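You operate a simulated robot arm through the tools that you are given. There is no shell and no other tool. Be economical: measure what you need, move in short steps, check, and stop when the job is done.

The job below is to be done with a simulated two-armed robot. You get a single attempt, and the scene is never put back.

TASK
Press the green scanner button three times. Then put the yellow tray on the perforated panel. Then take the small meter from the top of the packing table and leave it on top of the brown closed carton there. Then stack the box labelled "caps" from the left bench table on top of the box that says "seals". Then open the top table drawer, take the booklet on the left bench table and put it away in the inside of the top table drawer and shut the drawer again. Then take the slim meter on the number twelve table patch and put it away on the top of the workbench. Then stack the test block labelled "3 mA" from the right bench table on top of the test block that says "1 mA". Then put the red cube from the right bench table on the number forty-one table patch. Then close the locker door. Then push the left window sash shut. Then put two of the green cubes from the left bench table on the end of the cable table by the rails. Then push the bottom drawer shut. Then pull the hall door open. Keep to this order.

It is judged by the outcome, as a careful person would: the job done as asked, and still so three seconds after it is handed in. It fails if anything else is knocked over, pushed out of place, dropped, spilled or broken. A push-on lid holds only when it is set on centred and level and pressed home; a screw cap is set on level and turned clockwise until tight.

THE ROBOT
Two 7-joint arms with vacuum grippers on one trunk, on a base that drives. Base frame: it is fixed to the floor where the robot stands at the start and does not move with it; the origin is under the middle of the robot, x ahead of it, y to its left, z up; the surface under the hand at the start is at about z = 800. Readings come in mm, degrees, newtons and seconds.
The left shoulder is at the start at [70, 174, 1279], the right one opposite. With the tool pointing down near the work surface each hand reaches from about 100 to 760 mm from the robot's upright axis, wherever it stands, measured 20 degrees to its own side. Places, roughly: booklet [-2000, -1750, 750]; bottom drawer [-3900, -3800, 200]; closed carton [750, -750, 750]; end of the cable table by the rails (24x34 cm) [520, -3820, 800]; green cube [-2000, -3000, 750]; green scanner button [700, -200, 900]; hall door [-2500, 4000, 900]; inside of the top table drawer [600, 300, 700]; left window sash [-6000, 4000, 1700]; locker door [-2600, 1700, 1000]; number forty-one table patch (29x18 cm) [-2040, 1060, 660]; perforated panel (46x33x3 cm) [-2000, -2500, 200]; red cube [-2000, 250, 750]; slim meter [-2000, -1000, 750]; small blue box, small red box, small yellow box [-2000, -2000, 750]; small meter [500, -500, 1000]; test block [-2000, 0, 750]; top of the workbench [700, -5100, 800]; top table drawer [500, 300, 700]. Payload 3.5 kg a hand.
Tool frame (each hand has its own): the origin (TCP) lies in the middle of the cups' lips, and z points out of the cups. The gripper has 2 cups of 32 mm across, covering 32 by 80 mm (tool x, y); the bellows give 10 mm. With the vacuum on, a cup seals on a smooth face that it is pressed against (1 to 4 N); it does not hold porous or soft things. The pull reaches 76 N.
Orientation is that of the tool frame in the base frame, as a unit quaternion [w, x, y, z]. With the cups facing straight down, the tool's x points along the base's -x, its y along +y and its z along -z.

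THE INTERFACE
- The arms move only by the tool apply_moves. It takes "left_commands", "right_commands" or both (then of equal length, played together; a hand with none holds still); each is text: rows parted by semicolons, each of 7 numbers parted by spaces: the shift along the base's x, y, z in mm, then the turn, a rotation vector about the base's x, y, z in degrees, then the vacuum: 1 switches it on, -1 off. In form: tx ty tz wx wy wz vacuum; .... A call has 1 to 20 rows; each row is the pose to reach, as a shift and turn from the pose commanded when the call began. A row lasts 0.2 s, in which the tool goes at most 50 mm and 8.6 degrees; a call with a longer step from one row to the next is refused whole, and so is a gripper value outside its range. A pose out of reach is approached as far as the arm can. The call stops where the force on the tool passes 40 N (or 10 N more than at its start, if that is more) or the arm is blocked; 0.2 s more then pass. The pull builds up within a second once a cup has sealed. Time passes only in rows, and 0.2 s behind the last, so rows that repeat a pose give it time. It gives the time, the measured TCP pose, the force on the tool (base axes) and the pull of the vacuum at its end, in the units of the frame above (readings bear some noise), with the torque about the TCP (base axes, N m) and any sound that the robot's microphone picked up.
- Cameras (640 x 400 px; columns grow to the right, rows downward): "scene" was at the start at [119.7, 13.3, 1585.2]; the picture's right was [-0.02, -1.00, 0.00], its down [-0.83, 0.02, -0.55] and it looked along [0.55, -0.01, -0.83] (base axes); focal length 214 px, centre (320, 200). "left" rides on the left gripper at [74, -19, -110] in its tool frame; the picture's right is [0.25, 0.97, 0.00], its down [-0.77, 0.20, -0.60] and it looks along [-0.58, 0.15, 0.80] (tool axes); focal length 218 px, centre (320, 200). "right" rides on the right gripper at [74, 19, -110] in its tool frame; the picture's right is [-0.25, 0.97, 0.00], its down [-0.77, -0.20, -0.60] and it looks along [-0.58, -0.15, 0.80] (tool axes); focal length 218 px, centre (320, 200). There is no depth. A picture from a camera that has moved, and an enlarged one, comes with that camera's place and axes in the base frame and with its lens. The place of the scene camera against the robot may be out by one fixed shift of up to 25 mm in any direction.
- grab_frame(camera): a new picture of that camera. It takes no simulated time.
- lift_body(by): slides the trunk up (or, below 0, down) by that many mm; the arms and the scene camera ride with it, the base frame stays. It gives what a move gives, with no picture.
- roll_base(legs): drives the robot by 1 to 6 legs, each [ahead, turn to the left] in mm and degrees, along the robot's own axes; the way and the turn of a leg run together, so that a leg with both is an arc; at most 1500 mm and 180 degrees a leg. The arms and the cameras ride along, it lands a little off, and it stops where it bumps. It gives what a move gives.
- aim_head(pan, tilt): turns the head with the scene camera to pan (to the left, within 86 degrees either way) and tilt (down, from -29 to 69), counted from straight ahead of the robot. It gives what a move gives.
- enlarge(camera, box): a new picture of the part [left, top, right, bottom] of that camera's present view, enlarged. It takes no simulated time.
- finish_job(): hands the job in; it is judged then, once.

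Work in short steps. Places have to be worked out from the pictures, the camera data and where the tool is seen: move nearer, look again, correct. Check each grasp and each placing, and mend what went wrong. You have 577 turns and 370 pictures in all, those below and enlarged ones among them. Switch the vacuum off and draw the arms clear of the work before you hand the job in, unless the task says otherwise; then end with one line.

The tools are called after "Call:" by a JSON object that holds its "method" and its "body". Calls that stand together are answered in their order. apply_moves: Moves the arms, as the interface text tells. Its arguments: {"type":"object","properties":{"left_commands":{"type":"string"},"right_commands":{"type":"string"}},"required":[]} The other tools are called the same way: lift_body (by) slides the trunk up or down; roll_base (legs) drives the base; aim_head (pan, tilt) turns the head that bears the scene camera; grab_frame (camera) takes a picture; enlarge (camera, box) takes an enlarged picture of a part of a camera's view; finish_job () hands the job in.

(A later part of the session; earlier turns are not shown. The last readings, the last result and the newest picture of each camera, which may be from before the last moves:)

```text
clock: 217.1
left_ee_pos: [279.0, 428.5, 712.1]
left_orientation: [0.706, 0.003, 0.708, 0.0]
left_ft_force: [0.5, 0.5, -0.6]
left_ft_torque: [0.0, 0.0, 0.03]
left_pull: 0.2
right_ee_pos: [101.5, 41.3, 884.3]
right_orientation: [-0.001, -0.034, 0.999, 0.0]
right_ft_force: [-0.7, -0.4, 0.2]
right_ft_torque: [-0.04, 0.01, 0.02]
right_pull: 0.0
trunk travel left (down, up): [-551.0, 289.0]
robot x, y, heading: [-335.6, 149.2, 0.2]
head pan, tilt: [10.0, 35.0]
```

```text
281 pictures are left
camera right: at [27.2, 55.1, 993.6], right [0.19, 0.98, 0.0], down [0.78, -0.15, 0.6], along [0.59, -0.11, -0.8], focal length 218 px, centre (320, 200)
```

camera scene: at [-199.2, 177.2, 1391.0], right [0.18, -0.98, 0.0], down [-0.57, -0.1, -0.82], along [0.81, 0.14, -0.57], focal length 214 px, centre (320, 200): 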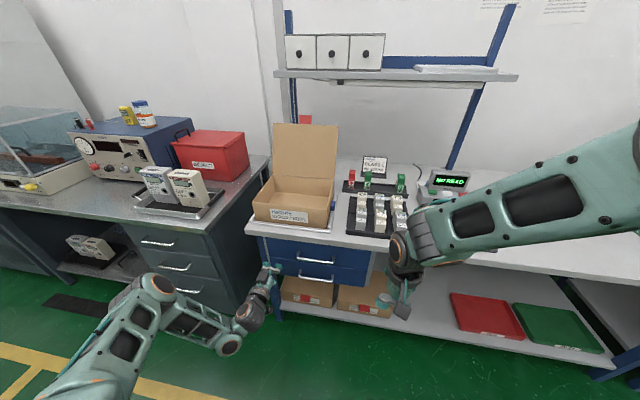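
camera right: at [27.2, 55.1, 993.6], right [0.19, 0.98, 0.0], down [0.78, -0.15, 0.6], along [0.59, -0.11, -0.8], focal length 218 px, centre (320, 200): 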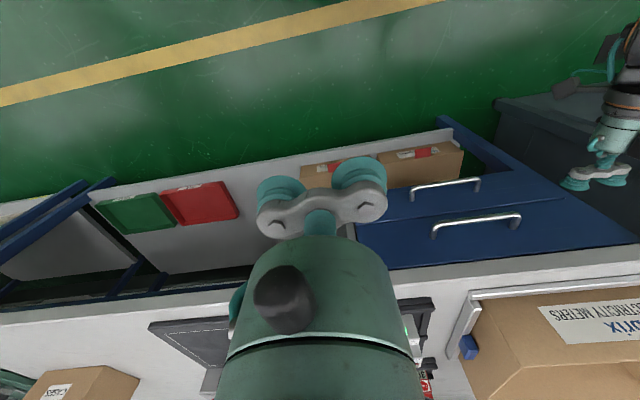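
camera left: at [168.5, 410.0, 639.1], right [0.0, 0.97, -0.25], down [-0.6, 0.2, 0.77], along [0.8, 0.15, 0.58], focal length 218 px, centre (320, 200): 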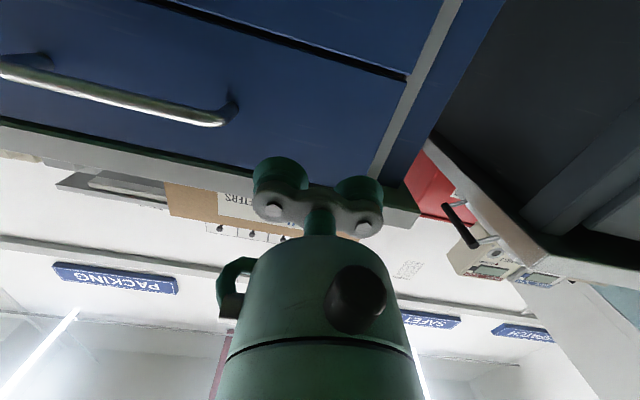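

Geometry confirmed: the free face left of the handle (y 360–490, z 650–751) is in front of the cups. I drive 75 mm closer, then advance by arm with vacuum on.

Call:
{"method": "roll_base", "body": {"legs": [[75, 0]]}}

Call:
{"method": "apply_moves", "body": {"left_commands": "5 0 -5 0 0 0 1; 9 0 -7 0 0 0 1; 13 0 -7 0 0 0 1; 17 0 -7 0 0 0 1; 21 0 -7 0 0 0 1; 25 0 -7 0 0 0 1; 25 0 -7 0 0 0 1"}}

Call:
{"method": "grab_frame", "body": {"camera": "left"}}

```text
clock: 218.1
left_ee_pos: [355.1, 428.1, 712.0]
left_orientation: [0.706, 0.003, 0.708, 0.0]
left_ft_force: [0.1, 0.2, -0.4]
left_ft_torque: [-0.01, -0.01, 0.06]
left_pull: 0.0
right_ee_pos: [177.4, 41.9, 884.0]
right_orientation: [-0.003, -0.034, 0.999, 0.0]
right_ft_force: [-0.8, 0.2, 0.1]
right_ft_torque: [0.0, 0.0, -0.03]
right_pull: 0.0
trunk travel left (down, up): [-551.0, 289.0]
robot x, y, heading: [-261.8, 147.4, -0.0]
head pan, tilt: [10.0, 35.0]
```

```text
clock: 219.3
left_ee_pos: [368.3, 429.0, 705.8]
left_orientation: [0.706, 0.002, 0.708, 0.001]
left_ft_force: [-16.6, -1.3, 11.2]
left_ft_torque: [0.51, -0.26, -0.41]
left_pull: 75.2
right_ee_pos: [173.3, 40.7, 884.4]
right_orientation: [0.001, -0.036, 0.999, 0.001]
right_ft_force: [-0.8, 0.3, 0.2]
right_ft_torque: [-0.03, 0.01, 0.03]
right_pull: 0.1
trunk travel left (down, up): [-551.0, 289.0]
robot x, y, heading: [-262.5, 146.6, 0.3]
head pan, tilt: [10.0, 35.0]
stopped in row 5 (left hand): the force on the tool passed its limit at 45 N (the readings are from after the stop); the commanded pose is now the measured one
```

```text
280 pictures are left
camera left: at [256.4, 410.6, 633.0], right [0.0, 0.97, -0.25], down [-0.6, 0.2, 0.77], along [0.8, 0.15, 0.58], focal length 218 px, centre (320, 200)
```

left: 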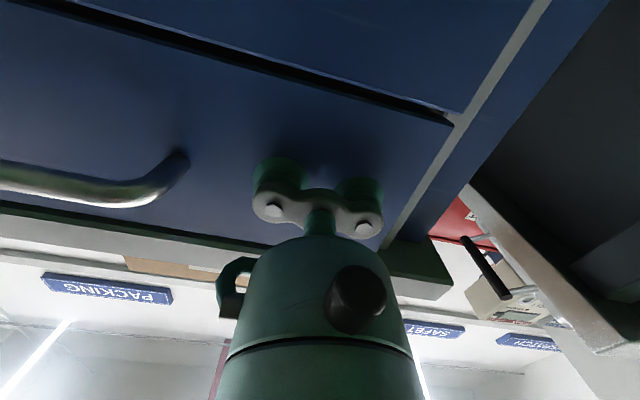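

Sealed with 75 N. I pull back 60 mm by arm and check that the drawer follows.

Call:
{"method": "apply_moves", "body": {"left_commands": "-5 0 0 0 0 0 1; -15 0 0 0 0 0 1; -30 0 0 0 0 0 1; -45 0 0 0 0 0 1; -60 0 0 0 0 0 1; -60 0 0 0 0 0 1"}}

Call:
{"method": "grab_frame", "body": {"camera": "scene"}}

```text
clock: 220.7
left_ee_pos: [308.5, 428.4, 704.1]
left_orientation: [0.705, 0.004, 0.709, -0.001]
left_ft_force: [1.0, 4.0, 22.7]
left_ft_torque: [-0.73, -0.04, -0.24]
left_pull: 75.8
right_ee_pos: [173.0, 41.7, 884.5]
right_orientation: [0.001, -0.034, 0.999, 0.0]
right_ft_force: [-0.9, -0.2, -0.6]
right_ft_torque: [0.0, -0.01, 0.02]
right_pull: 0.1
trunk travel left (down, up): [-551.0, 289.0]
robot x, y, heading: [-264.0, 148.6, 0.2]
head pan, tilt: [10.0, 35.0]
```

```text
279 pictures are left
camera scene: at [-128.6, 176.8, 1391.5], right [0.18, -0.98, 0.0], down [-0.56, -0.1, -0.82], along [0.81, 0.15, -0.57], focal length 214 px, centre (320, 200)
```

scene: 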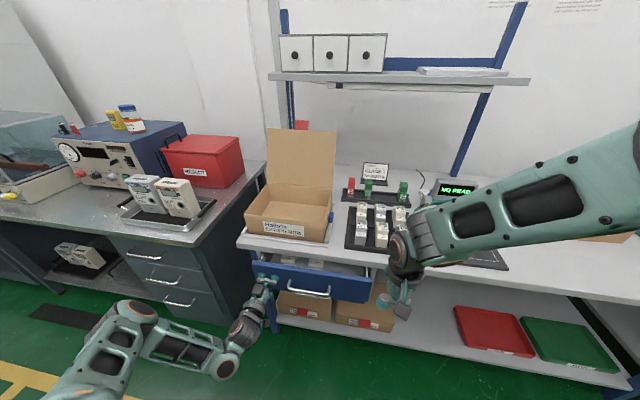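

The drawer follows. I drive the base back 170 mm holding the drawer.

Call:
{"method": "roll_base", "body": {"legs": [[-170, 0]]}}

Call:
{"method": "grab_frame", "body": {"camera": "scene"}}

```text
clock: 222.1
left_ee_pos: [141.4, 428.6, 704.9]
left_orientation: [0.705, 0.003, 0.71, 0.0]
left_ft_force: [0.3, 3.8, 2.9]
left_ft_torque: [0.16, -0.02, 0.24]
left_pull: 75.1
right_ee_pos: [6.6, 42.7, 884.4]
right_orientation: [0.0, -0.036, 0.999, 0.0]
right_ft_force: [0.6, 0.8, 0.5]
right_ft_torque: [0.04, 0.02, -0.02]
right_pull: 0.1
trunk travel left (down, up): [-551.0, 289.0]
robot x, y, heading: [-428.7, 146.1, 0.4]
head pan, tilt: [10.0, 35.0]
```

```text
278 pictures are left
camera scene: at [-295.1, 177.4, 1391.3], right [0.18, -0.98, 0.0], down [-0.56, -0.1, -0.82], along [0.81, 0.15, -0.57], focal length 214 px, centre (320, 200)
```

scene: 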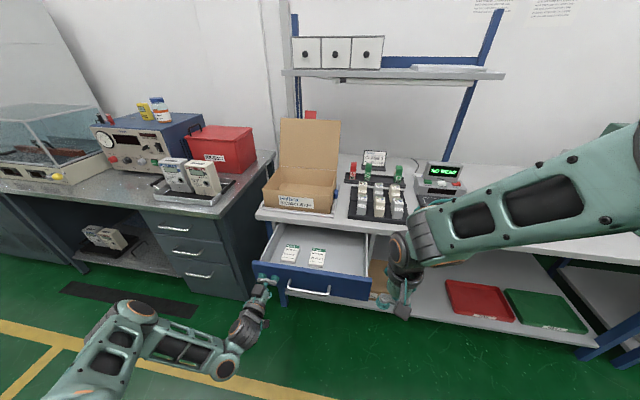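

The drawer is open about 230 mm, two booklets already inside at left; room at right. I release and back the left hand off.

Call:
{"method": "apply_moves", "body": {"left_commands": "0 0 0 0 0 0 -1; 0 0 0 0 0 0 -1; 0 0 0 0 0 0 -1; 0 0 0 0 0 0 -1; -5 0 0 0 0 0 -1; -20 0 0 0 0 0 -1; -50 0 0 0 0 0 -1; -80 0 0 0 0 0 -1"}}

Call:
{"method": "enlarge", "body": {"camera": "scene", "box": [240, 200, 400, 310]}}

```text
clock: 223.9
left_ee_pos: [64.3, 426.6, 701.9]
left_orientation: [0.704, 0.003, 0.71, 0.001]
left_ft_force: [0.1, 0.4, 0.3]
left_ft_torque: [-0.01, -0.02, 0.0]
left_pull: 0.1
right_ee_pos: [7.8, 41.7, 883.9]
right_orientation: [-0.001, -0.035, 0.999, 0.0]
right_ft_force: [-0.6, 0.5, -0.1]
right_ft_torque: [0.0, 0.01, -0.01]
right_pull: 0.0
trunk travel left (down, up): [-551.0, 289.0]
robot x, y, heading: [-428.0, 144.8, 0.1]
head pan, tilt: [10.0, 35.0]
```

```text
3.64 times, centred on (320, 255) of scene
camera zoom: at [-293.8, 177.2, 1391.2], right [0.18, -0.98, 0.0], down [-0.56, -0.1, -0.82], along [0.81, 0.15, -0.57], focal length 780 px, centre (320, 0)
```

zoom: 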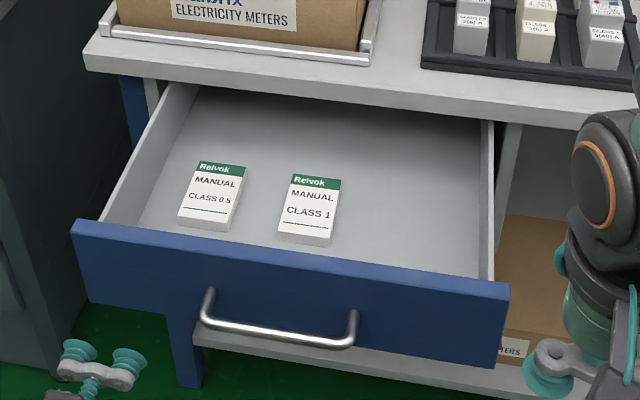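

Good. Now for the booklet: I raise the trunk, and drive back to the left bench so that the right hand faces the booklet (≈[−2038, −1828]).

Call:
{"method": "lift_body", "body": {"by": 104}}

Call:
{"method": "roll_base", "body": {"legs": [[-320, 0], [0, -90], [1100, 0], [1070, 0], [0, -90]]}}

Call:
{"method": "aim_head", "body": {"pan": 0, "tilt": 45}}

Call:
{"method": "grab_frame", "body": {"camera": "scene"}}

```text
clock: 225.3
left_ee_pos: [64.8, 425.7, 804.8]
left_orientation: [0.703, 0.003, 0.711, 0.001]
left_ft_force: [-0.4, -0.6, 0.3]
left_ft_torque: [0.02, -0.03, 0.01]
left_pull: 0.0
right_ee_pos: [6.8, 42.2, 987.8]
right_orientation: [-0.001, -0.035, 0.999, -0.001]
right_ft_force: [-0.8, 0.6, 0.9]
right_ft_torque: [0.01, -0.01, 0.01]
right_pull: 0.1
trunk travel left (down, up): [-655.0, 185.0]
robot x, y, heading: [-426.4, 141.1, 0.2]
head pan, tilt: [10.0, 35.0]
```

```text
clock: 245.4
left_ee_pos: [-1081.9, -2342.6, 805.0]
left_orientation: [0.029, 0.71, 0.024, -0.703]
left_ft_force: [-0.5, -0.5, -0.6]
left_ft_torque: [-0.02, 0.01, 0.0]
left_pull: 0.0
right_ee_pos: [-1055.3, -1955.2, 987.7]
right_orientation: [0.001, 0.997, 0.073, 0.001]
right_ft_force: [0.1, -0.4, 0.2]
right_ft_torque: [-0.04, 0.02, -0.02]
right_pull: 0.0
trunk travel left (down, up): [-655.0, 185.0]
robot x, y, heading: [-613.7, -2023.5, -175.5]
head pan, tilt: [10.0, 35.0]
```

```text
clock: 246.1
left_ee_pos: [-1081.4, -2343.3, 805.7]
left_orientation: [0.029, 0.71, 0.025, -0.703]
left_ft_force: [0.5, -0.5, -0.3]
left_ft_torque: [0.02, 0.0, -0.03]
left_pull: 0.1
right_ee_pos: [-1055.0, -1954.9, 988.2]
right_orientation: [0.0, 0.997, 0.073, 0.001]
right_ft_force: [-1.1, -0.1, -0.2]
right_ft_torque: [0.03, 0.01, 0.01]
right_pull: 0.0
trunk travel left (down, up): [-655.0, 185.0]
robot x, y, heading: [-611.3, -2025.5, -175.4]
head pan, tilt: [0.0, 45.0]
```

```text
276 pictures are left
camera scene: at [-743.8, -2022.4, 1480.3], right [-0.08, 1.0, 0.0], down [0.7, 0.06, -0.71], along [-0.71, -0.06, -0.71], focal length 214 px, centre (320, 200)
```

scene: 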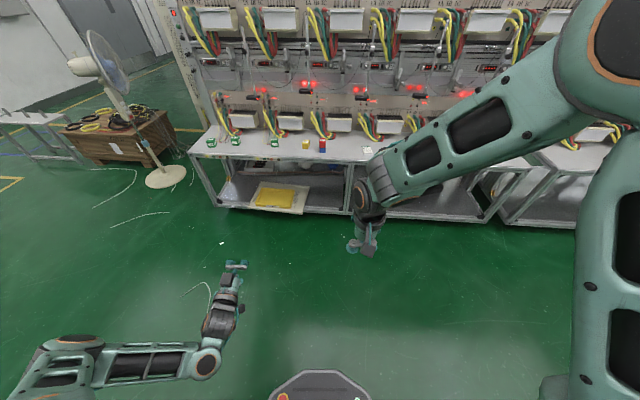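

I correct the heading and drive 780 mm to the bench.

Call:
{"method": "roll_base", "body": {"legs": [[0, -4.6], [780, 0]]}}

Call:
{"method": "grab_frame", "body": {"camera": "right"}}

Call:
{"method": "grab_frame", "body": {"camera": "scene"}}

```text
clock: 250.7
left_ee_pos: [-1871.1, -2312.9, 805.0]
left_orientation: [0.003, 0.711, -0.002, -0.703]
left_ft_force: [0.0, -0.3, 0.1]
left_ft_torque: [0.02, 0.0, 0.03]
left_pull: 0.1
right_ee_pos: [-1818.0, -1927.8, 987.4]
right_orientation: [0.0, 0.999, 0.037, 0.001]
right_ft_force: [-0.4, -0.4, -0.4]
right_ft_torque: [-0.01, 0.0, -0.03]
right_pull: 0.0
trunk travel left (down, up): [-655.0, 185.0]
robot x, y, heading: [-1379.3, -2030.3, -179.1]
head pan, tilt: [0.0, 45.0]
```

```text
275 pictures are left
camera right: at [-1742.5, -1942.1, 1097.6], right [-0.18, -0.98, 0.0], down [-0.79, 0.14, 0.6], along [-0.59, 0.11, -0.8], focal length 218 px, centre (320, 200)
```

right: 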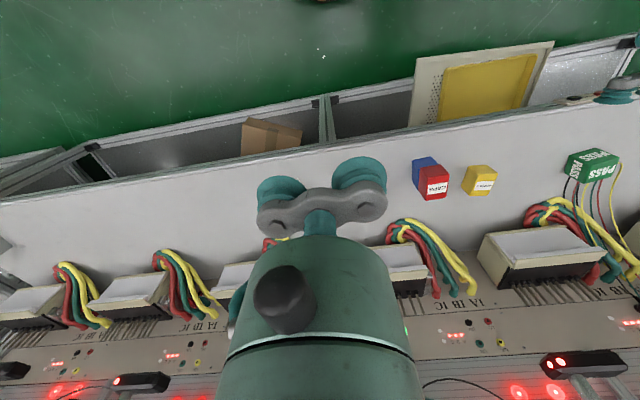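

```text
274 pictures are left
camera scene: at [-1513.4, -2017.2, 1480.2], right [-0.01, 1.0, 0.0], down [0.71, 0.01, -0.71], along [-0.71, -0.01, -0.71], focal length 214 px, centre (320, 200)
```

scene: 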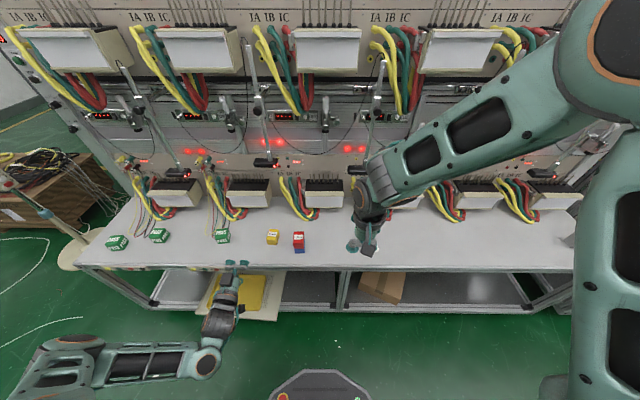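

The booklet is hidden behind the hand. I move the hand to the far side of it at z≈850 and look.

Call:
{"method": "apply_moves", "body": {"right_commands": "-30 30 -15 0 0 0 -1; -60 60 -30 0 0 0 -1; -90 90 -50 0 0 0 -1; -120 115 -75 0 0 0 -1; -150 130 -100 0 0 0 -1; -175 130 -125 0 0 0 -1; -175 130 -125 0 0 0 -1"}}

Call:
{"method": "grab_frame", "body": {"camera": "right"}}

Call:
{"method": "enlarge", "body": {"camera": "scene", "box": [320, 190, 460, 280]}}

```text
clock: 252.3
left_ee_pos: [-1871.1, -2312.6, 805.0]
left_orientation: [0.003, 0.71, -0.001, -0.704]
left_ft_force: [0.2, -0.8, -0.2]
left_ft_torque: [0.0, -0.03, 0.01]
left_pull: 0.1
right_ee_pos: [-1991.3, -1799.7, 865.8]
right_orientation: [0.0, 0.999, 0.038, 0.001]
right_ft_force: [-0.1, 0.0, -0.3]
right_ft_torque: [0.0, -0.04, -0.02]
right_pull: 0.0
trunk travel left (down, up): [-655.0, 185.0]
robot x, y, heading: [-1380.0, -2031.8, -179.4]
head pan, tilt: [0.0, 45.0]
```

```text
273 pictures are left
camera right: at [-1916.4, -1813.8, 976.5], right [-0.18, -0.98, 0.0], down [-0.79, 0.14, 0.6], along [-0.59, 0.11, -0.8], focal length 218 px, centre (320, 200)
```

right: 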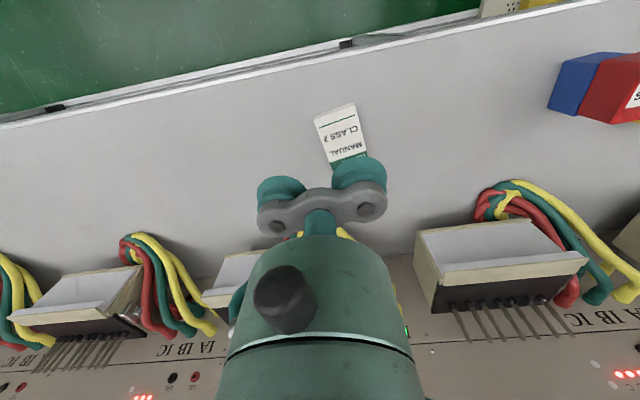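

```text
4.44 times, centred on (390, 235) of scene
camera zoom: at [-1512.1, -2017.2, 1480.4], right [-0.01, 1.0, 0.0], down [0.71, 0.01, -0.71], along [-0.71, -0.01, -0.71], focal length 953 px, centre (9, 44)
```

zoom: 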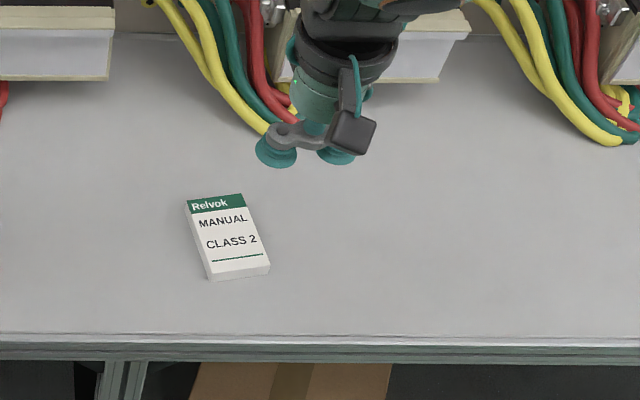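

Booklet centre ≈[−2031, −1823], about 75×55 mm, so I'll use a single cup in its middle. I go to z≈740 above it and look.

Call:
{"method": "apply_moves", "body": {"right_commands": "-21 0 -35 0 0 0 -1; -42 0 -75 0 0 0 -1; -42 0 -120 0 0 0 -1; -42 0 -120 0 0 0 -1"}}

Call:
{"method": "grab_frame", "body": {"camera": "right"}}

```text
clock: 253.3
left_ee_pos: [-1871.4, -2313.8, 804.1]
left_orientation: [0.003, 0.71, -0.001, -0.704]
left_ft_force: [0.2, 0.0, 0.2]
left_ft_torque: [0.03, 0.02, 0.0]
left_pull: 0.1
right_ee_pos: [-2034.4, -1797.8, 744.5]
right_orientation: [0.001, 0.999, 0.038, 0.0]
right_ft_force: [-0.1, -0.8, 0.8]
right_ft_torque: [0.03, -0.02, 0.0]
right_pull: 0.0
trunk travel left (down, up): [-655.0, 185.0]
robot x, y, heading: [-1383.1, -2028.6, -179.2]
head pan, tilt: [0.0, 45.0]
```

```text
271 pictures are left
camera right: at [-1960.1, -1811.3, 854.6], right [-0.18, -0.98, 0.0], down [-0.78, 0.14, 0.6], along [-0.59, 0.11, -0.8], focal length 218 px, centre (320, 200)
```

right: 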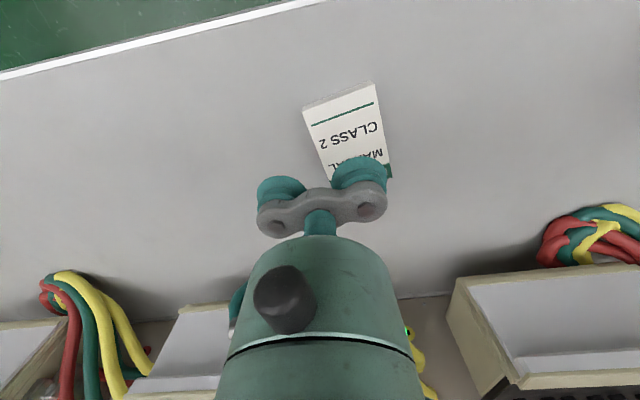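

Consistent with the earlier fix. I descend with vacuum on.

Call:
{"method": "apply_moves", "body": {"right_commands": "0 -1 -30 0 0 0 1; 0 -1 -50 0 0 0 1; 0 -1 -56 0 0 0 1; 0 -1 -60 0 0 0 1; 0 -1 -63 0 0 0 1; 0 -1 -66 0 0 0 1; 0 -1 -69 0 0 0 1; 0 -1 -72 0 0 0 1; 0 -1 -75 0 0 0 1; 0 -1 -75 0 0 0 1"}}

Call:
{"method": "enlarge", "body": {"camera": "right", "box": [220, 90, 440, 230]}}

```text
clock: 255.5
left_ee_pos: [-1869.9, -2313.2, 806.7]
left_orientation: [0.002, 0.71, -0.002, -0.704]
left_ft_force: [-0.9, 0.0, 1.1]
left_ft_torque: [0.01, -0.01, 0.02]
left_pull: 0.1
right_ee_pos: [-2035.1, -1798.2, 670.7]
right_orientation: [-0.001, 0.999, 0.038, -0.001]
right_ft_force: [-7.8, 5.4, 28.3]
right_ft_torque: [-1.12, -0.18, -0.13]
right_pull: 37.6
trunk travel left (down, up): [-655.0, 185.0]
robot x, y, heading: [-1378.5, -2028.4, -179.8]
head pan, tilt: [0.0, 45.0]
```

```text
2.86 times, centred on (330, 160) of right
camera zoom: at [-1959.8, -1813.3, 780.9], right [-0.18, -0.98, 0.0], down [-0.78, 0.14, 0.61], along [-0.6, 0.11, -0.79], focal length 624 px, centre (291, 314)
```

zoom: 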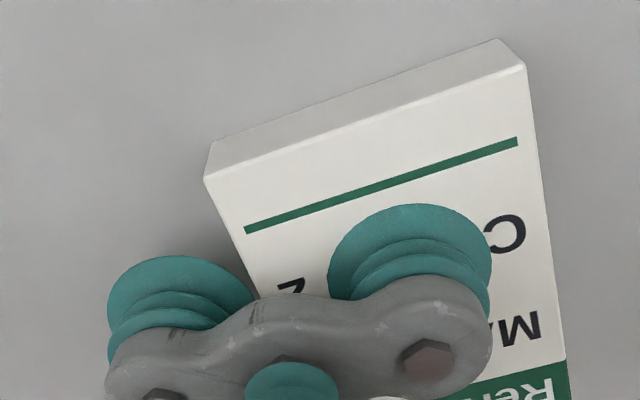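

Sealed with one cup near the middle. I lift it and check.

Call:
{"method": "apply_moves", "body": {"right_commands": "0 0 5 0 0 0 1; 0 0 20 0 0 0 1; 0 0 50 0 0 0 1; 0 0 90 0 0 0 1; 0 0 130 0 0 0 1; 20 0 170 0 0 0 1; 50 0 205 0 0 0 1; 80 -20 235 0 0 0 1; 110 -40 260 0 0 0 1; 140 -60 280 0 0 0 1"}}

Call:
{"method": "grab_frame", "body": {"camera": "right"}}

Call:
{"method": "grab_frame", "body": {"camera": "scene"}}

```text
clock: 257.7
left_ee_pos: [-1871.3, -2312.8, 804.9]
left_orientation: [0.002, 0.71, -0.002, -0.704]
left_ft_force: [-0.4, -0.1, 0.3]
left_ft_torque: [0.01, 0.01, 0.03]
left_pull: 0.0
right_ee_pos: [-1894.8, -1857.6, 948.0]
right_orientation: [-0.001, 0.999, 0.037, 0.001]
right_ft_force: [0.2, 0.3, -0.9]
right_ft_torque: [-0.7, -0.08, 0.03]
right_pull: 38.0
trunk travel left (down, up): [-655.0, 185.0]
robot x, y, heading: [-1382.6, -2032.2, -179.3]
head pan, tilt: [0.0, 45.0]
```

```text
269 pictures are left
camera right: at [-1820.3, -1872.6, 1058.4], right [-0.18, -0.98, 0.0], down [-0.78, 0.14, 0.6], along [-0.59, 0.11, -0.8], focal length 218 px, centre (320, 200)
```

right: 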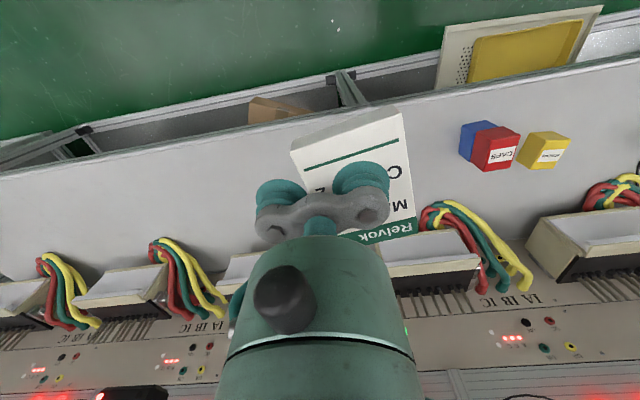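

```text
268 pictures are left
camera scene: at [-1511.5, -2018.1, 1480.4], right [-0.01, 1.0, 0.0], down [0.71, 0.01, -0.71], along [-0.71, -0.01, -0.71], focal length 214 px, centre (320, 200)
```

scene: 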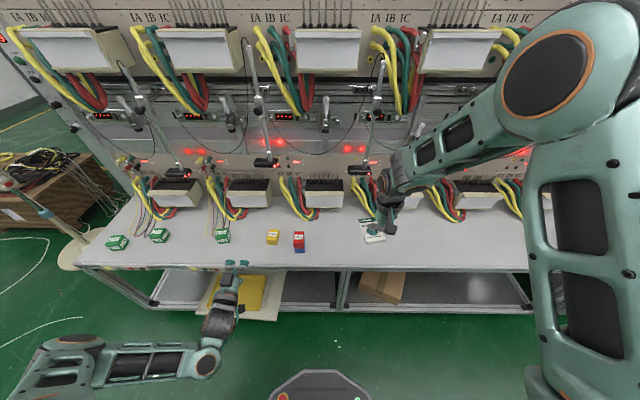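

Booklet held. I drive back to the packing table, aiming for y≈370 so that the right hand lines up with the drawer's free right side.

Call:
{"method": "roll_base", "body": {"legs": [[-600, 0], [0, -90], [1200, 0], [1200, 0], [0, -90]]}}

Call:
{"method": "aim_head", "body": {"pan": -10, "tilt": 45}}

Call:
{"method": "grab_frame", "body": {"camera": "scene"}}

```text
clock: 280.4
left_ee_pos: [-280.1, 686.4, 805.6]
left_orientation: [0.704, 0.008, 0.71, -0.004]
left_ft_force: [0.1, -0.3, -0.2]
left_ft_torque: [0.0, 0.0, 0.0]
left_pull: 0.1
right_ee_pos: [-262.8, 232.1, 948.6]
right_orientation: [-0.001, -0.03, 1.0, 0.0]
right_ft_force: [0.0, -0.2, -0.3]
right_ft_torque: [0.68, 0.06, 0.06]
right_pull: 37.9
trunk travel left (down, up): [-655.0, 185.0]
robot x, y, heading: [-776.2, 415.0, -0.3]
head pan, tilt: [0.0, 45.0]
```

```text
clock: 281.1
left_ee_pos: [-279.5, 686.8, 804.2]
left_orientation: [0.703, 0.008, 0.711, -0.003]
left_ft_force: [0.2, 0.4, -0.2]
left_ft_torque: [0.0, -0.02, -0.02]
left_pull: 0.0
right_ee_pos: [-263.0, 230.7, 947.6]
right_orientation: [0.0, -0.029, 1.0, 0.001]
right_ft_force: [-0.4, -0.6, -1.6]
right_ft_torque: [0.68, 0.09, 0.06]
right_pull: 37.7
trunk travel left (down, up): [-655.0, 185.0]
robot x, y, heading: [-778.3, 414.0, -0.6]
head pan, tilt: [-10.0, 45.0]
```

```text
267 pictures are left
camera scene: at [-648.0, 412.2, 1480.3], right [-0.18, -0.98, 0.0], down [-0.7, 0.13, -0.71], along [0.7, -0.13, -0.71], focal length 214 px, centre (320, 200)
```

scene: 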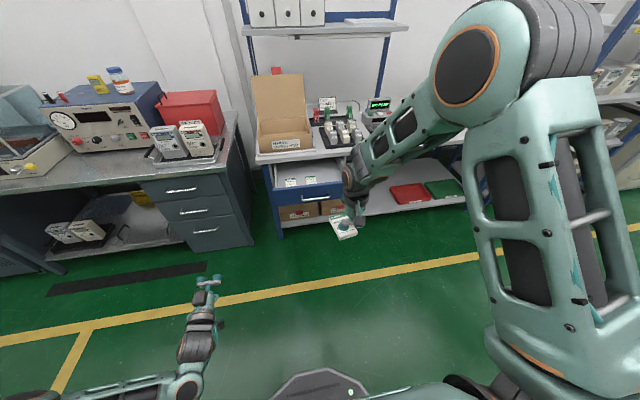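

I drive 360 mm ahead, then move the hand over the free right part of the drawer.

Call:
{"method": "roll_base", "body": {"legs": [[360, 0.5]]}}

Call:
{"method": "apply_moves", "body": {"right_commands": "25 -20 0 0 0 0 1; 50 -40 0 0 0 0 1; 75 -60 -10 0 0 0 1; 100 -75 -30 0 0 0 1; 120 -82 -50 0 0 0 1; 130 -82 -80 0 0 0 1; 130 -82 -110 0 0 0 1; 130 -82 -110 0 0 0 1"}}

Call:
{"method": "grab_frame", "body": {"camera": "right"}}

Call:
{"method": "grab_frame", "body": {"camera": "scene"}}

```text
clock: 283.4
left_ee_pos: [75.8, 693.0, 806.0]
left_orientation: [0.703, 0.003, 0.711, 0.002]
left_ft_force: [-0.7, -0.2, -1.0]
left_ft_torque: [-0.01, 0.0, 0.01]
left_pull: 0.2
right_ee_pos: [98.6, 236.7, 947.4]
right_orientation: [-0.002, -0.036, 0.999, 0.0]
right_ft_force: [0.1, -0.8, -1.0]
right_ft_torque: [0.65, 0.06, 0.03]
right_pull: 37.7
trunk travel left (down, up): [-655.0, 185.0]
robot x, y, heading: [-417.3, 411.2, 0.4]
head pan, tilt: [-10.0, 45.0]
```

```text
clock: 285.2
left_ee_pos: [73.7, 692.9, 806.3]
left_orientation: [0.703, 0.003, 0.711, 0.002]
left_ft_force: [-0.7, 0.3, 0.2]
left_ft_torque: [0.0, 0.01, -0.07]
left_pull: 0.1
right_ee_pos: [229.5, 152.9, 838.0]
right_orientation: [-0.001, -0.036, 0.999, 0.0]
right_ft_force: [-0.5, -0.5, -0.9]
right_ft_torque: [0.67, 0.08, 0.04]
right_pull: 38.2
trunk travel left (down, up): [-655.0, 185.0]
robot x, y, heading: [-417.9, 414.4, 0.2]
head pan, tilt: [-10.0, 45.0]
```

```text
266 pictures are left
camera right: at [154.7, 167.2, 947.9], right [0.18, 0.98, 0.0], down [0.78, -0.15, 0.6], along [0.59, -0.11, -0.8], focal length 218 px, centre (320, 200)
```

right: 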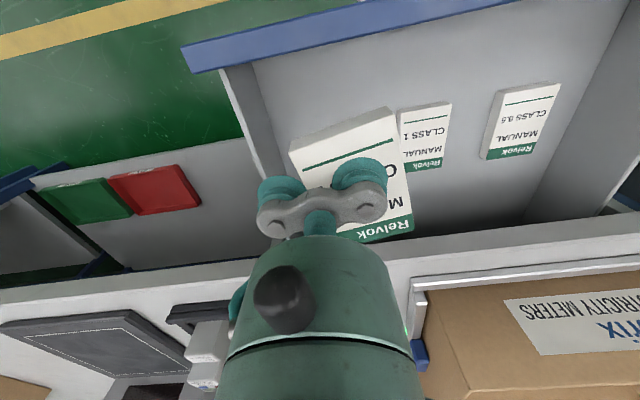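

```text
265 pictures are left
camera scene: at [-289.6, 414.0, 1480.3], right [-0.17, -0.99, 0.0], down [-0.7, 0.12, -0.71], along [0.7, -0.12, -0.71], focal length 214 px, centre (320, 200)
```

scene: 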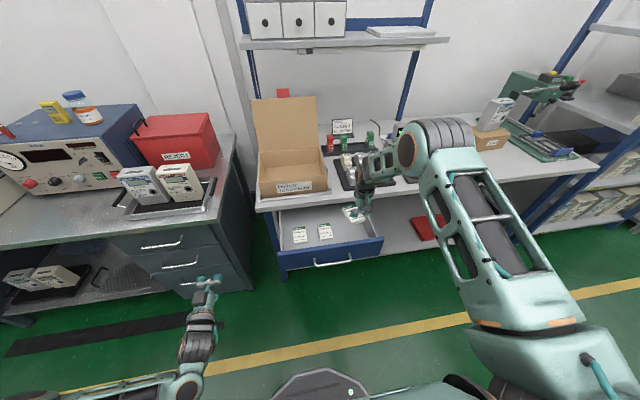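

Booklet hovers between the right wall (y≈97) and the Class 1 manual (y≈247). I lower it into the drawer, slowly at the end.

Call:
{"method": "apply_moves", "body": {"right_commands": "0 0 -30 0 0 0 1; 0 0 -60 0 0 0 1; 0 0 -90 0 0 0 1; 0 0 -115 0 0 0 1; 0 0 -125 0 0 0 1; 0 0 -130 0 0 0 1; 0 0 -134 0 0 0 1; 0 0 -138 0 0 0 1; 0 0 -141 0 0 0 1; 0 0 -144 0 0 0 1; 0 0 -147 0 0 0 1; 0 0 -150 0 0 0 1; 0 0 -150 0 0 0 1"}}

Call:
{"method": "grab_frame", "body": {"camera": "right"}}

```text
clock: 288.0
left_ee_pos: [74.2, 692.5, 805.0]
left_orientation: [0.703, 0.003, 0.711, 0.002]
left_ft_force: [0.6, 0.3, 0.2]
left_ft_torque: [0.01, 0.02, 0.01]
left_pull: 0.1
right_ee_pos: [227.8, 156.9, 686.9]
right_orientation: [0.0, -0.036, 0.999, 0.001]
right_ft_force: [0.2, 0.1, -1.2]
right_ft_torque: [0.69, 0.07, 0.06]
right_pull: 37.6
trunk travel left (down, up): [-655.0, 185.0]
robot x, y, heading: [-419.9, 415.7, 0.3]
head pan, tilt: [-10.0, 45.0]
```

```text
264 pictures are left
camera right: at [153.2, 169.6, 797.4], right [0.18, 0.98, 0.0], down [0.78, -0.15, 0.6], along [0.59, -0.11, -0.8], focal length 218 px, centre (320, 200)
```

right: 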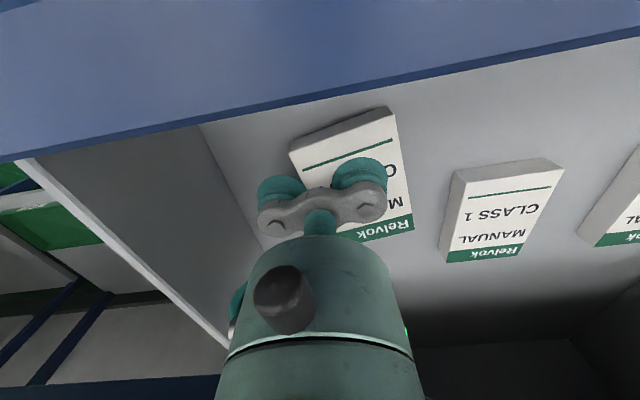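

Not down yet; continue in 3 mm steps.

Call:
{"method": "apply_moves", "body": {"right_commands": "0 0 -4 0 0 0 1; 0 0 -8 0 0 0 1; 0 0 -11 0 0 0 1; 0 0 -14 0 0 0 1; 0 0 -17 0 0 0 1; 0 0 -20 0 0 0 1; 0 0 -23 0 0 0 1; 0 0 -26 0 0 0 1; 0 0 -29 0 0 0 1; 0 0 -29 0 0 0 1"}}

```text
clock: 289.8
left_ee_pos: [73.5, 694.1, 804.5]
left_orientation: [0.704, 0.003, 0.711, 0.001]
left_ft_force: [0.4, 1.0, -0.1]
left_ft_torque: [-0.02, -0.02, -0.04]
left_pull: 0.3
right_ee_pos: [232.8, 155.7, 668.5]
right_orientation: [0.004, -0.036, 0.999, -0.001]
right_ft_force: [0.7, 0.3, 25.6]
right_ft_torque: [0.88, 0.23, 0.06]
right_pull: 37.5
trunk travel left (down, up): [-655.0, 185.0]
robot x, y, heading: [-415.7, 414.2, 0.2]
head pan, tilt: [-10.0, 45.0]
stopped in row 9 (right hand): the force on the tool passed its limit at 42 N (the readings are from after the stop); the commanded pose is now the measured one
```

The booklet is on the drawer floor. I ease, release and rise.

Call:
{"method": "apply_moves", "body": {"right_commands": "0 0 3 0 0 0 1; 0 0 3 0 0 0 -1; 0 0 3 0 0 0 -1; 0 0 3 0 0 0 -1; 0 0 3 0 0 0 -1; 0 0 6 0 0 0 -1; 0 0 15 0 0 0 -1; 0 0 40 0 0 0 -1; 0 0 80 0 0 0 -1; 0 0 120 0 0 0 -1; 0 0 165 0 0 0 -1; -20 0 200 0 0 0 -1; -60 0 225 0 0 0 -1"}}

Call:
{"method": "grab_frame", "body": {"camera": "right"}}

Call:
{"method": "grab_frame", "body": {"camera": "scene"}}

```text
clock: 292.6
left_ee_pos: [73.1, 693.0, 805.6]
left_orientation: [0.704, 0.003, 0.71, 0.001]
left_ft_force: [-0.6, -0.3, 0.1]
left_ft_torque: [0.02, 0.04, 0.01]
left_pull: 0.0
right_ee_pos: [170.9, 156.7, 888.5]
right_orientation: [0.001, -0.036, 0.999, -0.001]
right_ft_force: [-0.8, 0.6, 0.5]
right_ft_torque: [0.03, 0.0, 0.01]
right_pull: 0.2
trunk travel left (down, up): [-655.0, 185.0]
robot x, y, heading: [-416.2, 410.9, 0.1]
head pan, tilt: [-10.0, 45.0]
```

```text
263 pictures are left
camera right: at [95.8, 171.1, 999.2], right [0.18, 0.98, 0.0], down [0.78, -0.15, 0.61], along [0.6, -0.11, -0.8], focal length 218 px, centre (320, 200)
```

right: 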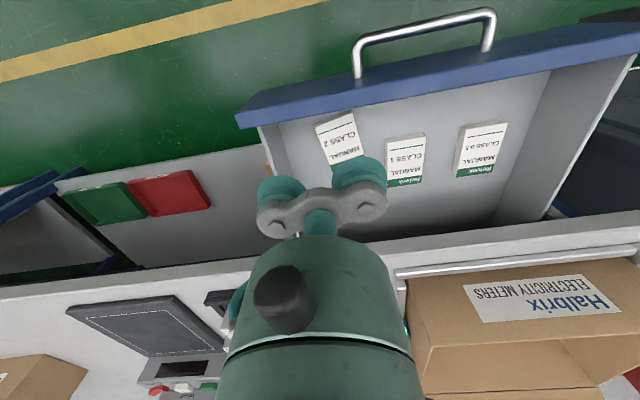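

```text
262 pictures are left
camera scene: at [-291.4, 414.0, 1480.5], right [-0.17, -0.99, 0.0], down [-0.7, 0.12, -0.71], along [0.7, -0.12, -0.71], focal length 214 px, centre (320, 200)
```

scene: 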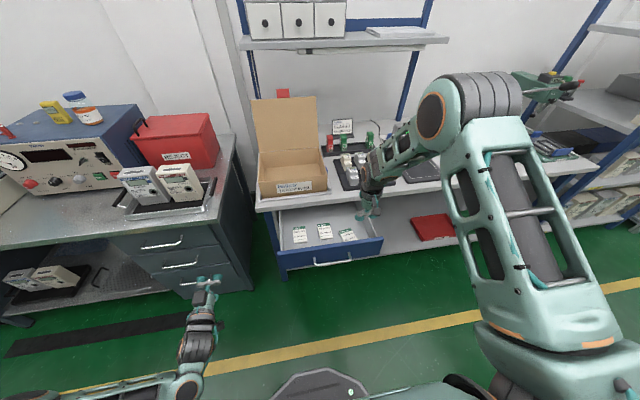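

Now to shut the drawer: I move the horizontal left hand in front of the drawer face at y≈430, z≈703.

Call:
{"method": "apply_moves", "body": {"left_commands": "-15 -35 -15 0 0 0 -1; -30 -70 -30 0 0 0 -1; -40 -105 -45 0 0 0 -1; -40 -140 -60 0 0 0 -1; -40 -175 -75 0 0 0 -1; -40 -210 -90 0 0 0 -1; -40 -245 -103 0 0 0 -1; -40 -265 -103 0 0 0 -1; -40 -265 -103 0 0 0 -1"}}

Call:
{"method": "grab_frame", "body": {"camera": "left"}}

Call:
{"method": "grab_frame", "body": {"camera": "scene"}}

```text
clock: 294.6
left_ee_pos: [32.9, 430.1, 704.6]
left_orientation: [0.703, 0.003, 0.711, 0.002]
left_ft_force: [-0.5, 0.5, -0.7]
left_ft_torque: [-0.01, -0.02, 0.01]
left_pull: 0.1
right_ee_pos: [173.3, 155.5, 888.5]
right_orientation: [-0.001, -0.036, 0.999, 0.0]
right_ft_force: [-0.3, 0.2, 0.4]
right_ft_torque: [-0.02, 0.0, 0.02]
right_pull: 0.2
trunk travel left (down, up): [-655.0, 185.0]
robot x, y, heading: [-419.5, 412.6, 0.5]
head pan, tilt: [-10.0, 45.0]
```

```text
261 pictures are left
camera left: at [-78.2, 411.2, 632.1], right [0.0, 0.97, -0.25], down [-0.6, 0.2, 0.78], along [0.8, 0.15, 0.58], focal length 218 px, centre (320, 200)
```

left: 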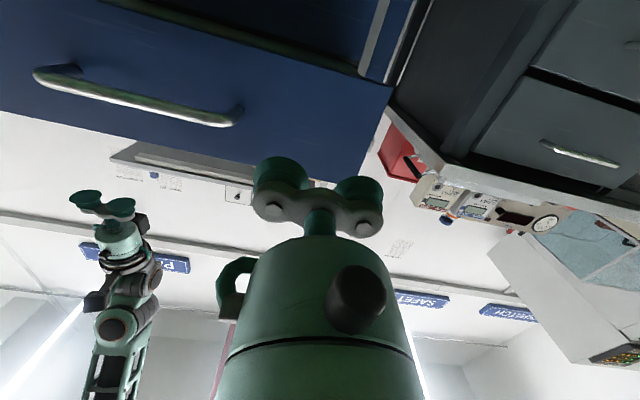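

```text
260 pictures are left
camera scene: at [-288.8, 413.7, 1480.3], right [-0.17, -0.99, 0.0], down [-0.7, 0.12, -0.71], along [0.7, -0.12, -0.71], focal length 214 px, centre (320, 200)
```

scene: 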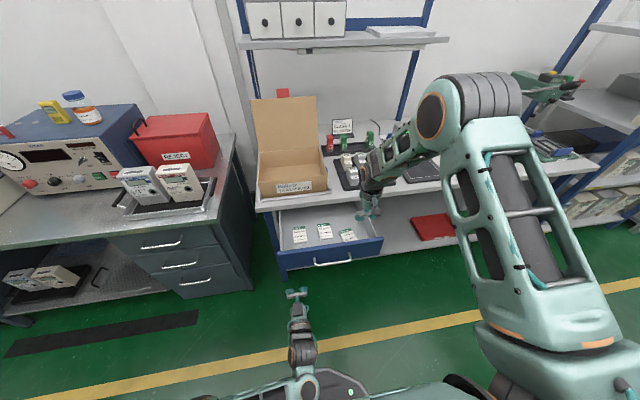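

I lift the right hand out of the way, then drive forward 95 mm to bring the left cups near the drawer face (x≈141).

Call:
{"method": "apply_moves", "body": {"right_commands": "-20 0 40 0 0 0 -1; -40 0 80 0 0 0 -1; -60 0 120 0 0 0 -1; -80 0 160 0 0 0 -1; -90 0 200 0 0 0 -1"}}

Call:
{"method": "roll_base", "body": {"legs": [[95, 0]]}}

Call:
{"method": "apply_moves", "body": {"left_commands": "10 0 0 0 0 0 -1; 20 0 0 0 0 0 -1; 32 0 0 0 0 0 -1; 45 0 0 0 0 0 -1; 60 0 0 0 0 0 -1; 75 0 0 0 0 0 -1; 90 0 0 0 0 0 -1; 105 0 0 0 0 0 -1; 120 0 0 0 0 0 -1"}}

Call:
{"method": "grab_frame", "body": {"camera": "scene"}}

```text
clock: 295.8
left_ee_pos: [31.8, 429.9, 704.3]
left_orientation: [0.704, 0.003, 0.711, 0.002]
left_ft_force: [-0.6, 0.0, 0.0]
left_ft_torque: [0.01, 0.0, 0.05]
left_pull: 0.1
right_ee_pos: [82.2, 157.6, 1093.3]
right_orientation: [0.001, -0.036, 0.999, -0.001]
right_ft_force: [0.1, 0.0, 0.8]
right_ft_torque: [0.02, -0.04, -0.03]
right_pull: 0.2
trunk travel left (down, up): [-655.0, 185.0]
robot x, y, heading: [-416.9, 411.5, 0.4]
head pan, tilt: [-10.0, 45.0]
```

```text
clock: 297.0
left_ee_pos: [125.7, 430.8, 703.1]
left_orientation: [0.703, 0.003, 0.711, 0.002]
left_ft_force: [-0.2, -0.6, 0.2]
left_ft_torque: [0.0, 0.0, 0.04]
left_pull: 0.1
right_ee_pos: [177.5, 157.4, 1090.5]
right_orientation: [0.001, -0.036, 0.999, 0.0]
right_ft_force: [0.0, -0.2, 0.5]
right_ft_torque: [-0.03, 0.0, 0.02]
right_pull: 0.0
trunk travel left (down, up): [-655.0, 185.0]
robot x, y, heading: [-327.6, 415.3, 0.5]
head pan, tilt: [-10.0, 45.0]
```

```text
clock: 299.0
left_ee_pos: [246.3, 431.1, 703.3]
left_orientation: [0.703, 0.003, 0.711, 0.001]
left_ft_force: [-0.4, -0.3, -0.2]
left_ft_torque: [0.02, 0.01, -0.01]
left_pull: 0.1
right_ee_pos: [177.4, 157.8, 1091.8]
right_orientation: [0.001, -0.036, 0.999, 0.0]
right_ft_force: [0.5, 0.3, -0.1]
right_ft_torque: [0.01, 0.01, -0.01]
right_pull: 0.0
trunk travel left (down, up): [-655.0, 185.0]
robot x, y, heading: [-322.7, 412.5, -0.0]
head pan, tilt: [-10.0, 45.0]
```

```text
259 pictures are left
camera scene: at [-195.7, 413.9, 1480.2], right [-0.17, -0.99, 0.0], down [-0.7, 0.12, -0.71], along [0.7, -0.12, -0.71], focal length 214 px, centre (320, 200)
```

scene: 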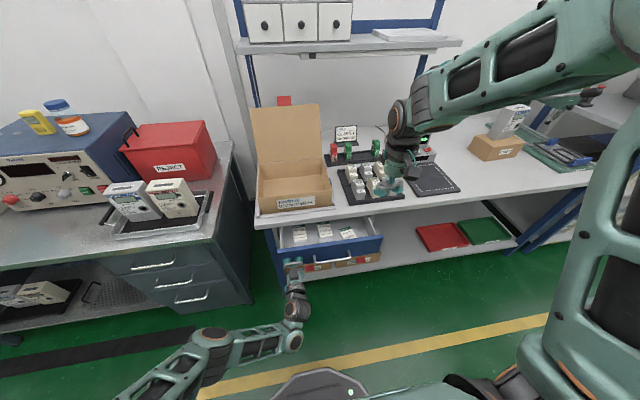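

The drawer slides easily. I push on to fully closed.

Call:
{"method": "apply_moves", "body": {"left_commands": "12 0 0 0 0 0 -1; 24 0 0 0 0 0 -1; 36 0 0 0 0 0 -1; 48 0 0 0 0 0 -1; 60 0 0 0 0 0 -1; 72 0 0 0 0 0 -1; 84 0 0 0 0 0 -1; 96 0 0 0 0 0 -1; 105 0 0 0 0 0 -1; 112 0 0 0 0 0 -1; 118 0 0 0 0 0 -1; 123 0 0 0 0 0 -1; 127 0 0 0 0 0 -1; 131 0 0 0 0 0 -1; 134 0 0 0 0 0 -1; 137 0 0 0 0 0 -1"}}

Call:
{"method": "grab_frame", "body": {"camera": "left"}}

Call:
{"method": "enlarge", "body": {"camera": "scene", "box": [220, 180, 420, 310]}}

```text
clock: 302.5
left_ee_pos: [376.8, 428.2, 702.0]
left_orientation: [0.701, 0.004, 0.713, 0.0]
left_ft_force: [-21.4, 2.3, 6.0]
left_ft_torque: [-0.2, 0.15, -0.1]
left_pull: 0.1
right_ee_pos: [173.9, 158.3, 1093.3]
right_orientation: [0.002, -0.036, 0.999, 0.0]
right_ft_force: [-0.3, -0.5, 0.3]
right_ft_torque: [0.0, 0.02, 0.01]
right_pull: 0.0
trunk travel left (down, up): [-655.0, 185.0]
robot x, y, heading: [-326.5, 412.0, 0.5]
head pan, tilt: [-10.0, 45.0]
stopped in row 16 (left hand): the force on the tool passed its limit at 44 N (the readings are from after the stop); the commanded pose is now the measured one
```

```text
258 pictures are left
camera left: at [265.5, 410.5, 630.6], right [0.0, 0.97, -0.25], down [-0.59, 0.2, 0.78], along [0.81, 0.15, 0.57], focal length 218 px, centre (320, 200)
```

left: 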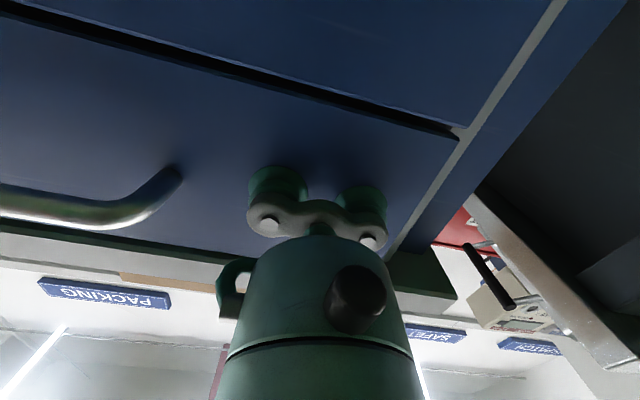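

```text
3.08 times, centred on (320, 245) of scene
camera zoom: at [-200.0, 414.2, 1480.8], right [-0.17, -0.99, 0.0], down [-0.7, 0.12, -0.71], along [0.7, -0.12, -0.71], focal length 660 px, centre (320, 62)
```

zoom: 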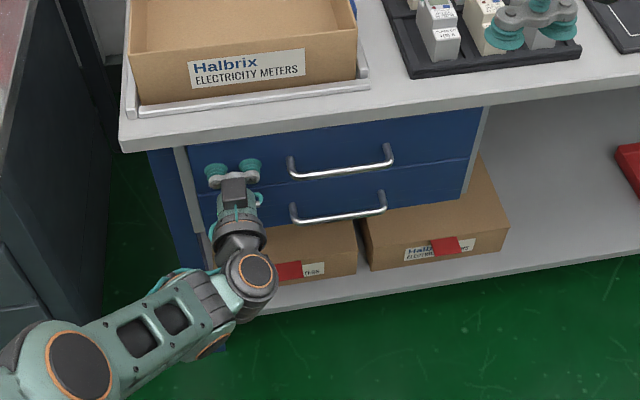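

Drawer is shut. I back the left hand off and fold it out to the left side, still horizontal for later pushes.

Call:
{"method": "apply_moves", "body": {"left_commands": "-10 0 0 0 0 0 -1; -40 0 0 0 0 0 -1; -85 0 0 0 0 0 -1; -130 10 10 0 0 0 -1; -170 25 25 0 0 0 -1; -205 45 40 0 0 0 -1; -215 90 50 0 0 0 -1; -215 135 60 0 0 0 -1; -215 180 75 0 0 0 -1; -215 225 90 0 0 0 -1; -215 262 100 0 0 0 -1"}}

Call:
{"method": "enlarge", "body": {"camera": "scene", "box": [220, 180, 420, 310]}}

```text
clock: 304.9
left_ee_pos: [173.1, 690.5, 809.2]
left_orientation: [0.702, 0.004, 0.713, 0.001]
left_ft_force: [0.1, -0.2, 0.3]
left_ft_torque: [0.02, 0.01, 0.01]
left_pull: 0.1
left hand out of reach, approached as far as the arm can: row 10, 11
right_ee_pos: [176.0, 158.0, 1091.5]
right_orientation: [0.001, -0.037, 0.999, 0.0]
right_ft_force: [0.5, 0.2, 0.0]
right_ft_torque: [0.02, -0.04, 0.0]
right_pull: 0.1
trunk travel left (down, up): [-655.0, 185.0]
robot x, y, heading: [-323.7, 414.8, 0.3]
head pan, tilt: [-10.0, 45.0]
```

```text
3.08 times, centred on (320, 245) of scene
camera zoom: at [-196.8, 414.4, 1480.2], right [-0.17, -0.99, 0.0], down [-0.7, 0.12, -0.71], along [0.7, -0.12, -0.71], focal length 660 px, centre (320, 62)
```

zoom: 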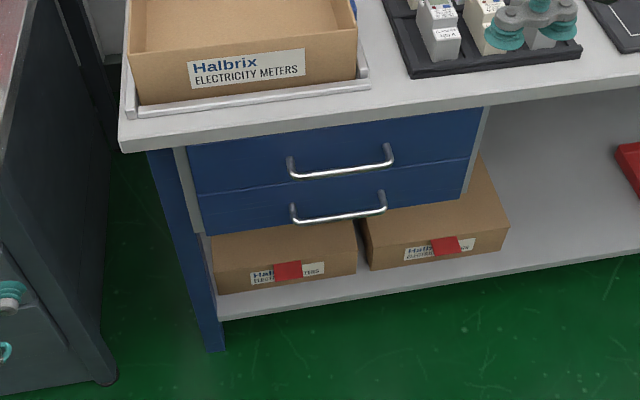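

Drawer flush. Next, the slim meter on patch 12: I back off and drive to face the bench at about y≈−1200.

Call:
{"method": "roll_base", "body": {"legs": [[-420, 0], [0, -90], [1300, 0], [310, 0], [0, -90]]}}

Call:
{"method": "aim_head", "body": {"pan": -5, "tilt": 40}}

Call:
{"method": "grab_frame", "body": {"camera": "scene"}}

```text
clock: 323.0
left_ee_pos: [-1342.8, -1441.6, 810.5]
left_orientation: [-0.018, 0.713, -0.023, -0.701]
left_ft_force: [0.3, -0.5, 0.1]
left_ft_torque: [0.06, -0.02, 0.02]
left_pull: 0.2
right_ee_pos: [-1317.5, -912.3, 1091.4]
right_orientation: [-0.001, 1.0, 0.008, 0.0]
right_ft_force: [-0.2, 0.4, -0.4]
right_ft_torque: [0.02, 0.01, 0.03]
right_pull: 0.1
trunk travel left (down, up): [-655.0, 185.0]
robot x, y, heading: [-830.4, -1193.0, 177.0]
head pan, tilt: [-10.0, 45.0]
```

```text
clock: 323.6
left_ee_pos: [-1343.7, -1442.3, 809.6]
left_orientation: [-0.017, 0.713, -0.022, -0.701]
left_ft_force: [-0.6, 0.3, -0.1]
left_ft_torque: [0.01, 0.03, -0.01]
left_pull: 0.1
right_ee_pos: [-1316.9, -910.5, 1092.0]
right_orientation: [-0.001, 1.0, 0.009, 0.0]
right_ft_force: [0.2, 0.3, 0.2]
right_ft_torque: [0.01, -0.03, -0.04]
right_pull: 0.1
trunk travel left (down, up): [-655.0, 185.0]
robot x, y, heading: [-825.0, -1196.5, 177.6]
head pan, tilt: [-5.0, 40.0]
```

```text
255 pictures are left
camera scene: at [-965.3, -1164.5, 1487.5], right [0.13, 0.99, 0.0], down [0.64, -0.09, -0.77], along [-0.76, 0.1, -0.64], focal length 214 px, centre (320, 200)
```

scene: 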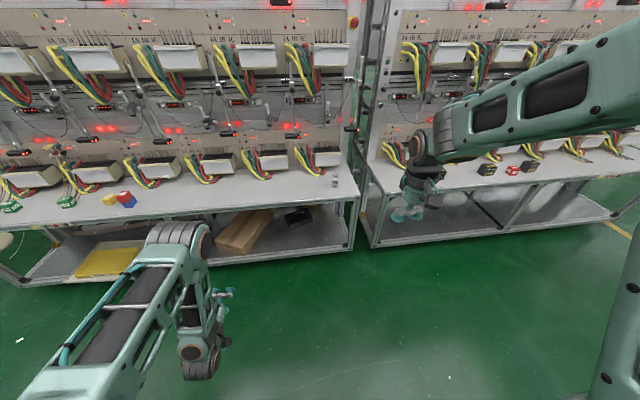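

I zoom on the right end of the left bench, where a small meter seems to stand.

Call:
{"method": "enlarge", "body": {"camera": "scene", "box": [270, 130, 390, 230]}}

Call:
{"method": "enlarge", "body": {"camera": "scene", "box": [440, 120, 640, 240]}}

```text
4.00 times, centred on (330, 180) of scene
camera zoom: at [-965.3, -1164.5, 1487.5], right [0.13, 0.99, 0.0], down [0.64, -0.09, -0.77], along [-0.76, 0.1, -0.64], focal length 858 px, centre (280, 280)
```

zoom: 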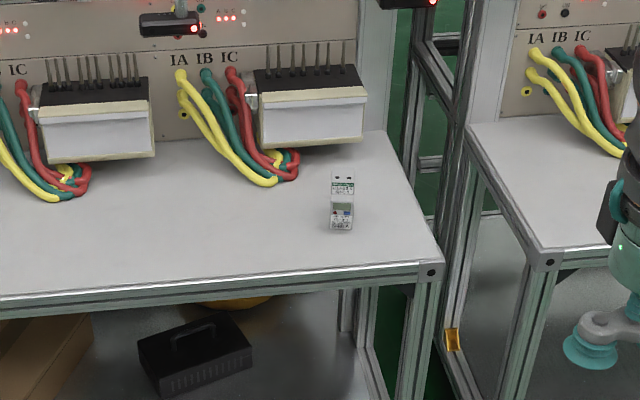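

```text
3.20 times, centred on (540, 180) of scene
camera zoom: at [-965.3, -1164.5, 1487.5], right [0.13, 0.99, 0.0], down [0.64, -0.09, -0.77], along [-0.76, 0.1, -0.64], focal length 686 px, centre (-384, 264)
```

zoom: 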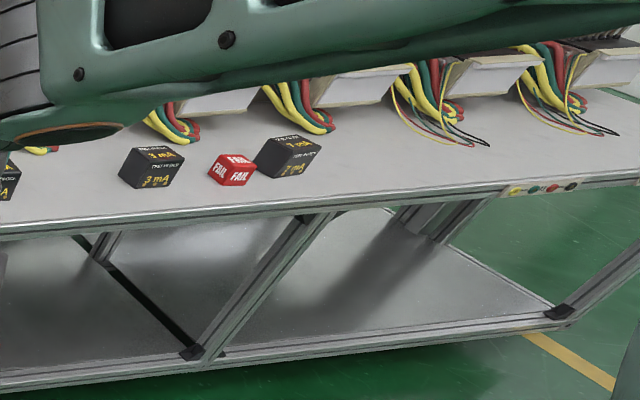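

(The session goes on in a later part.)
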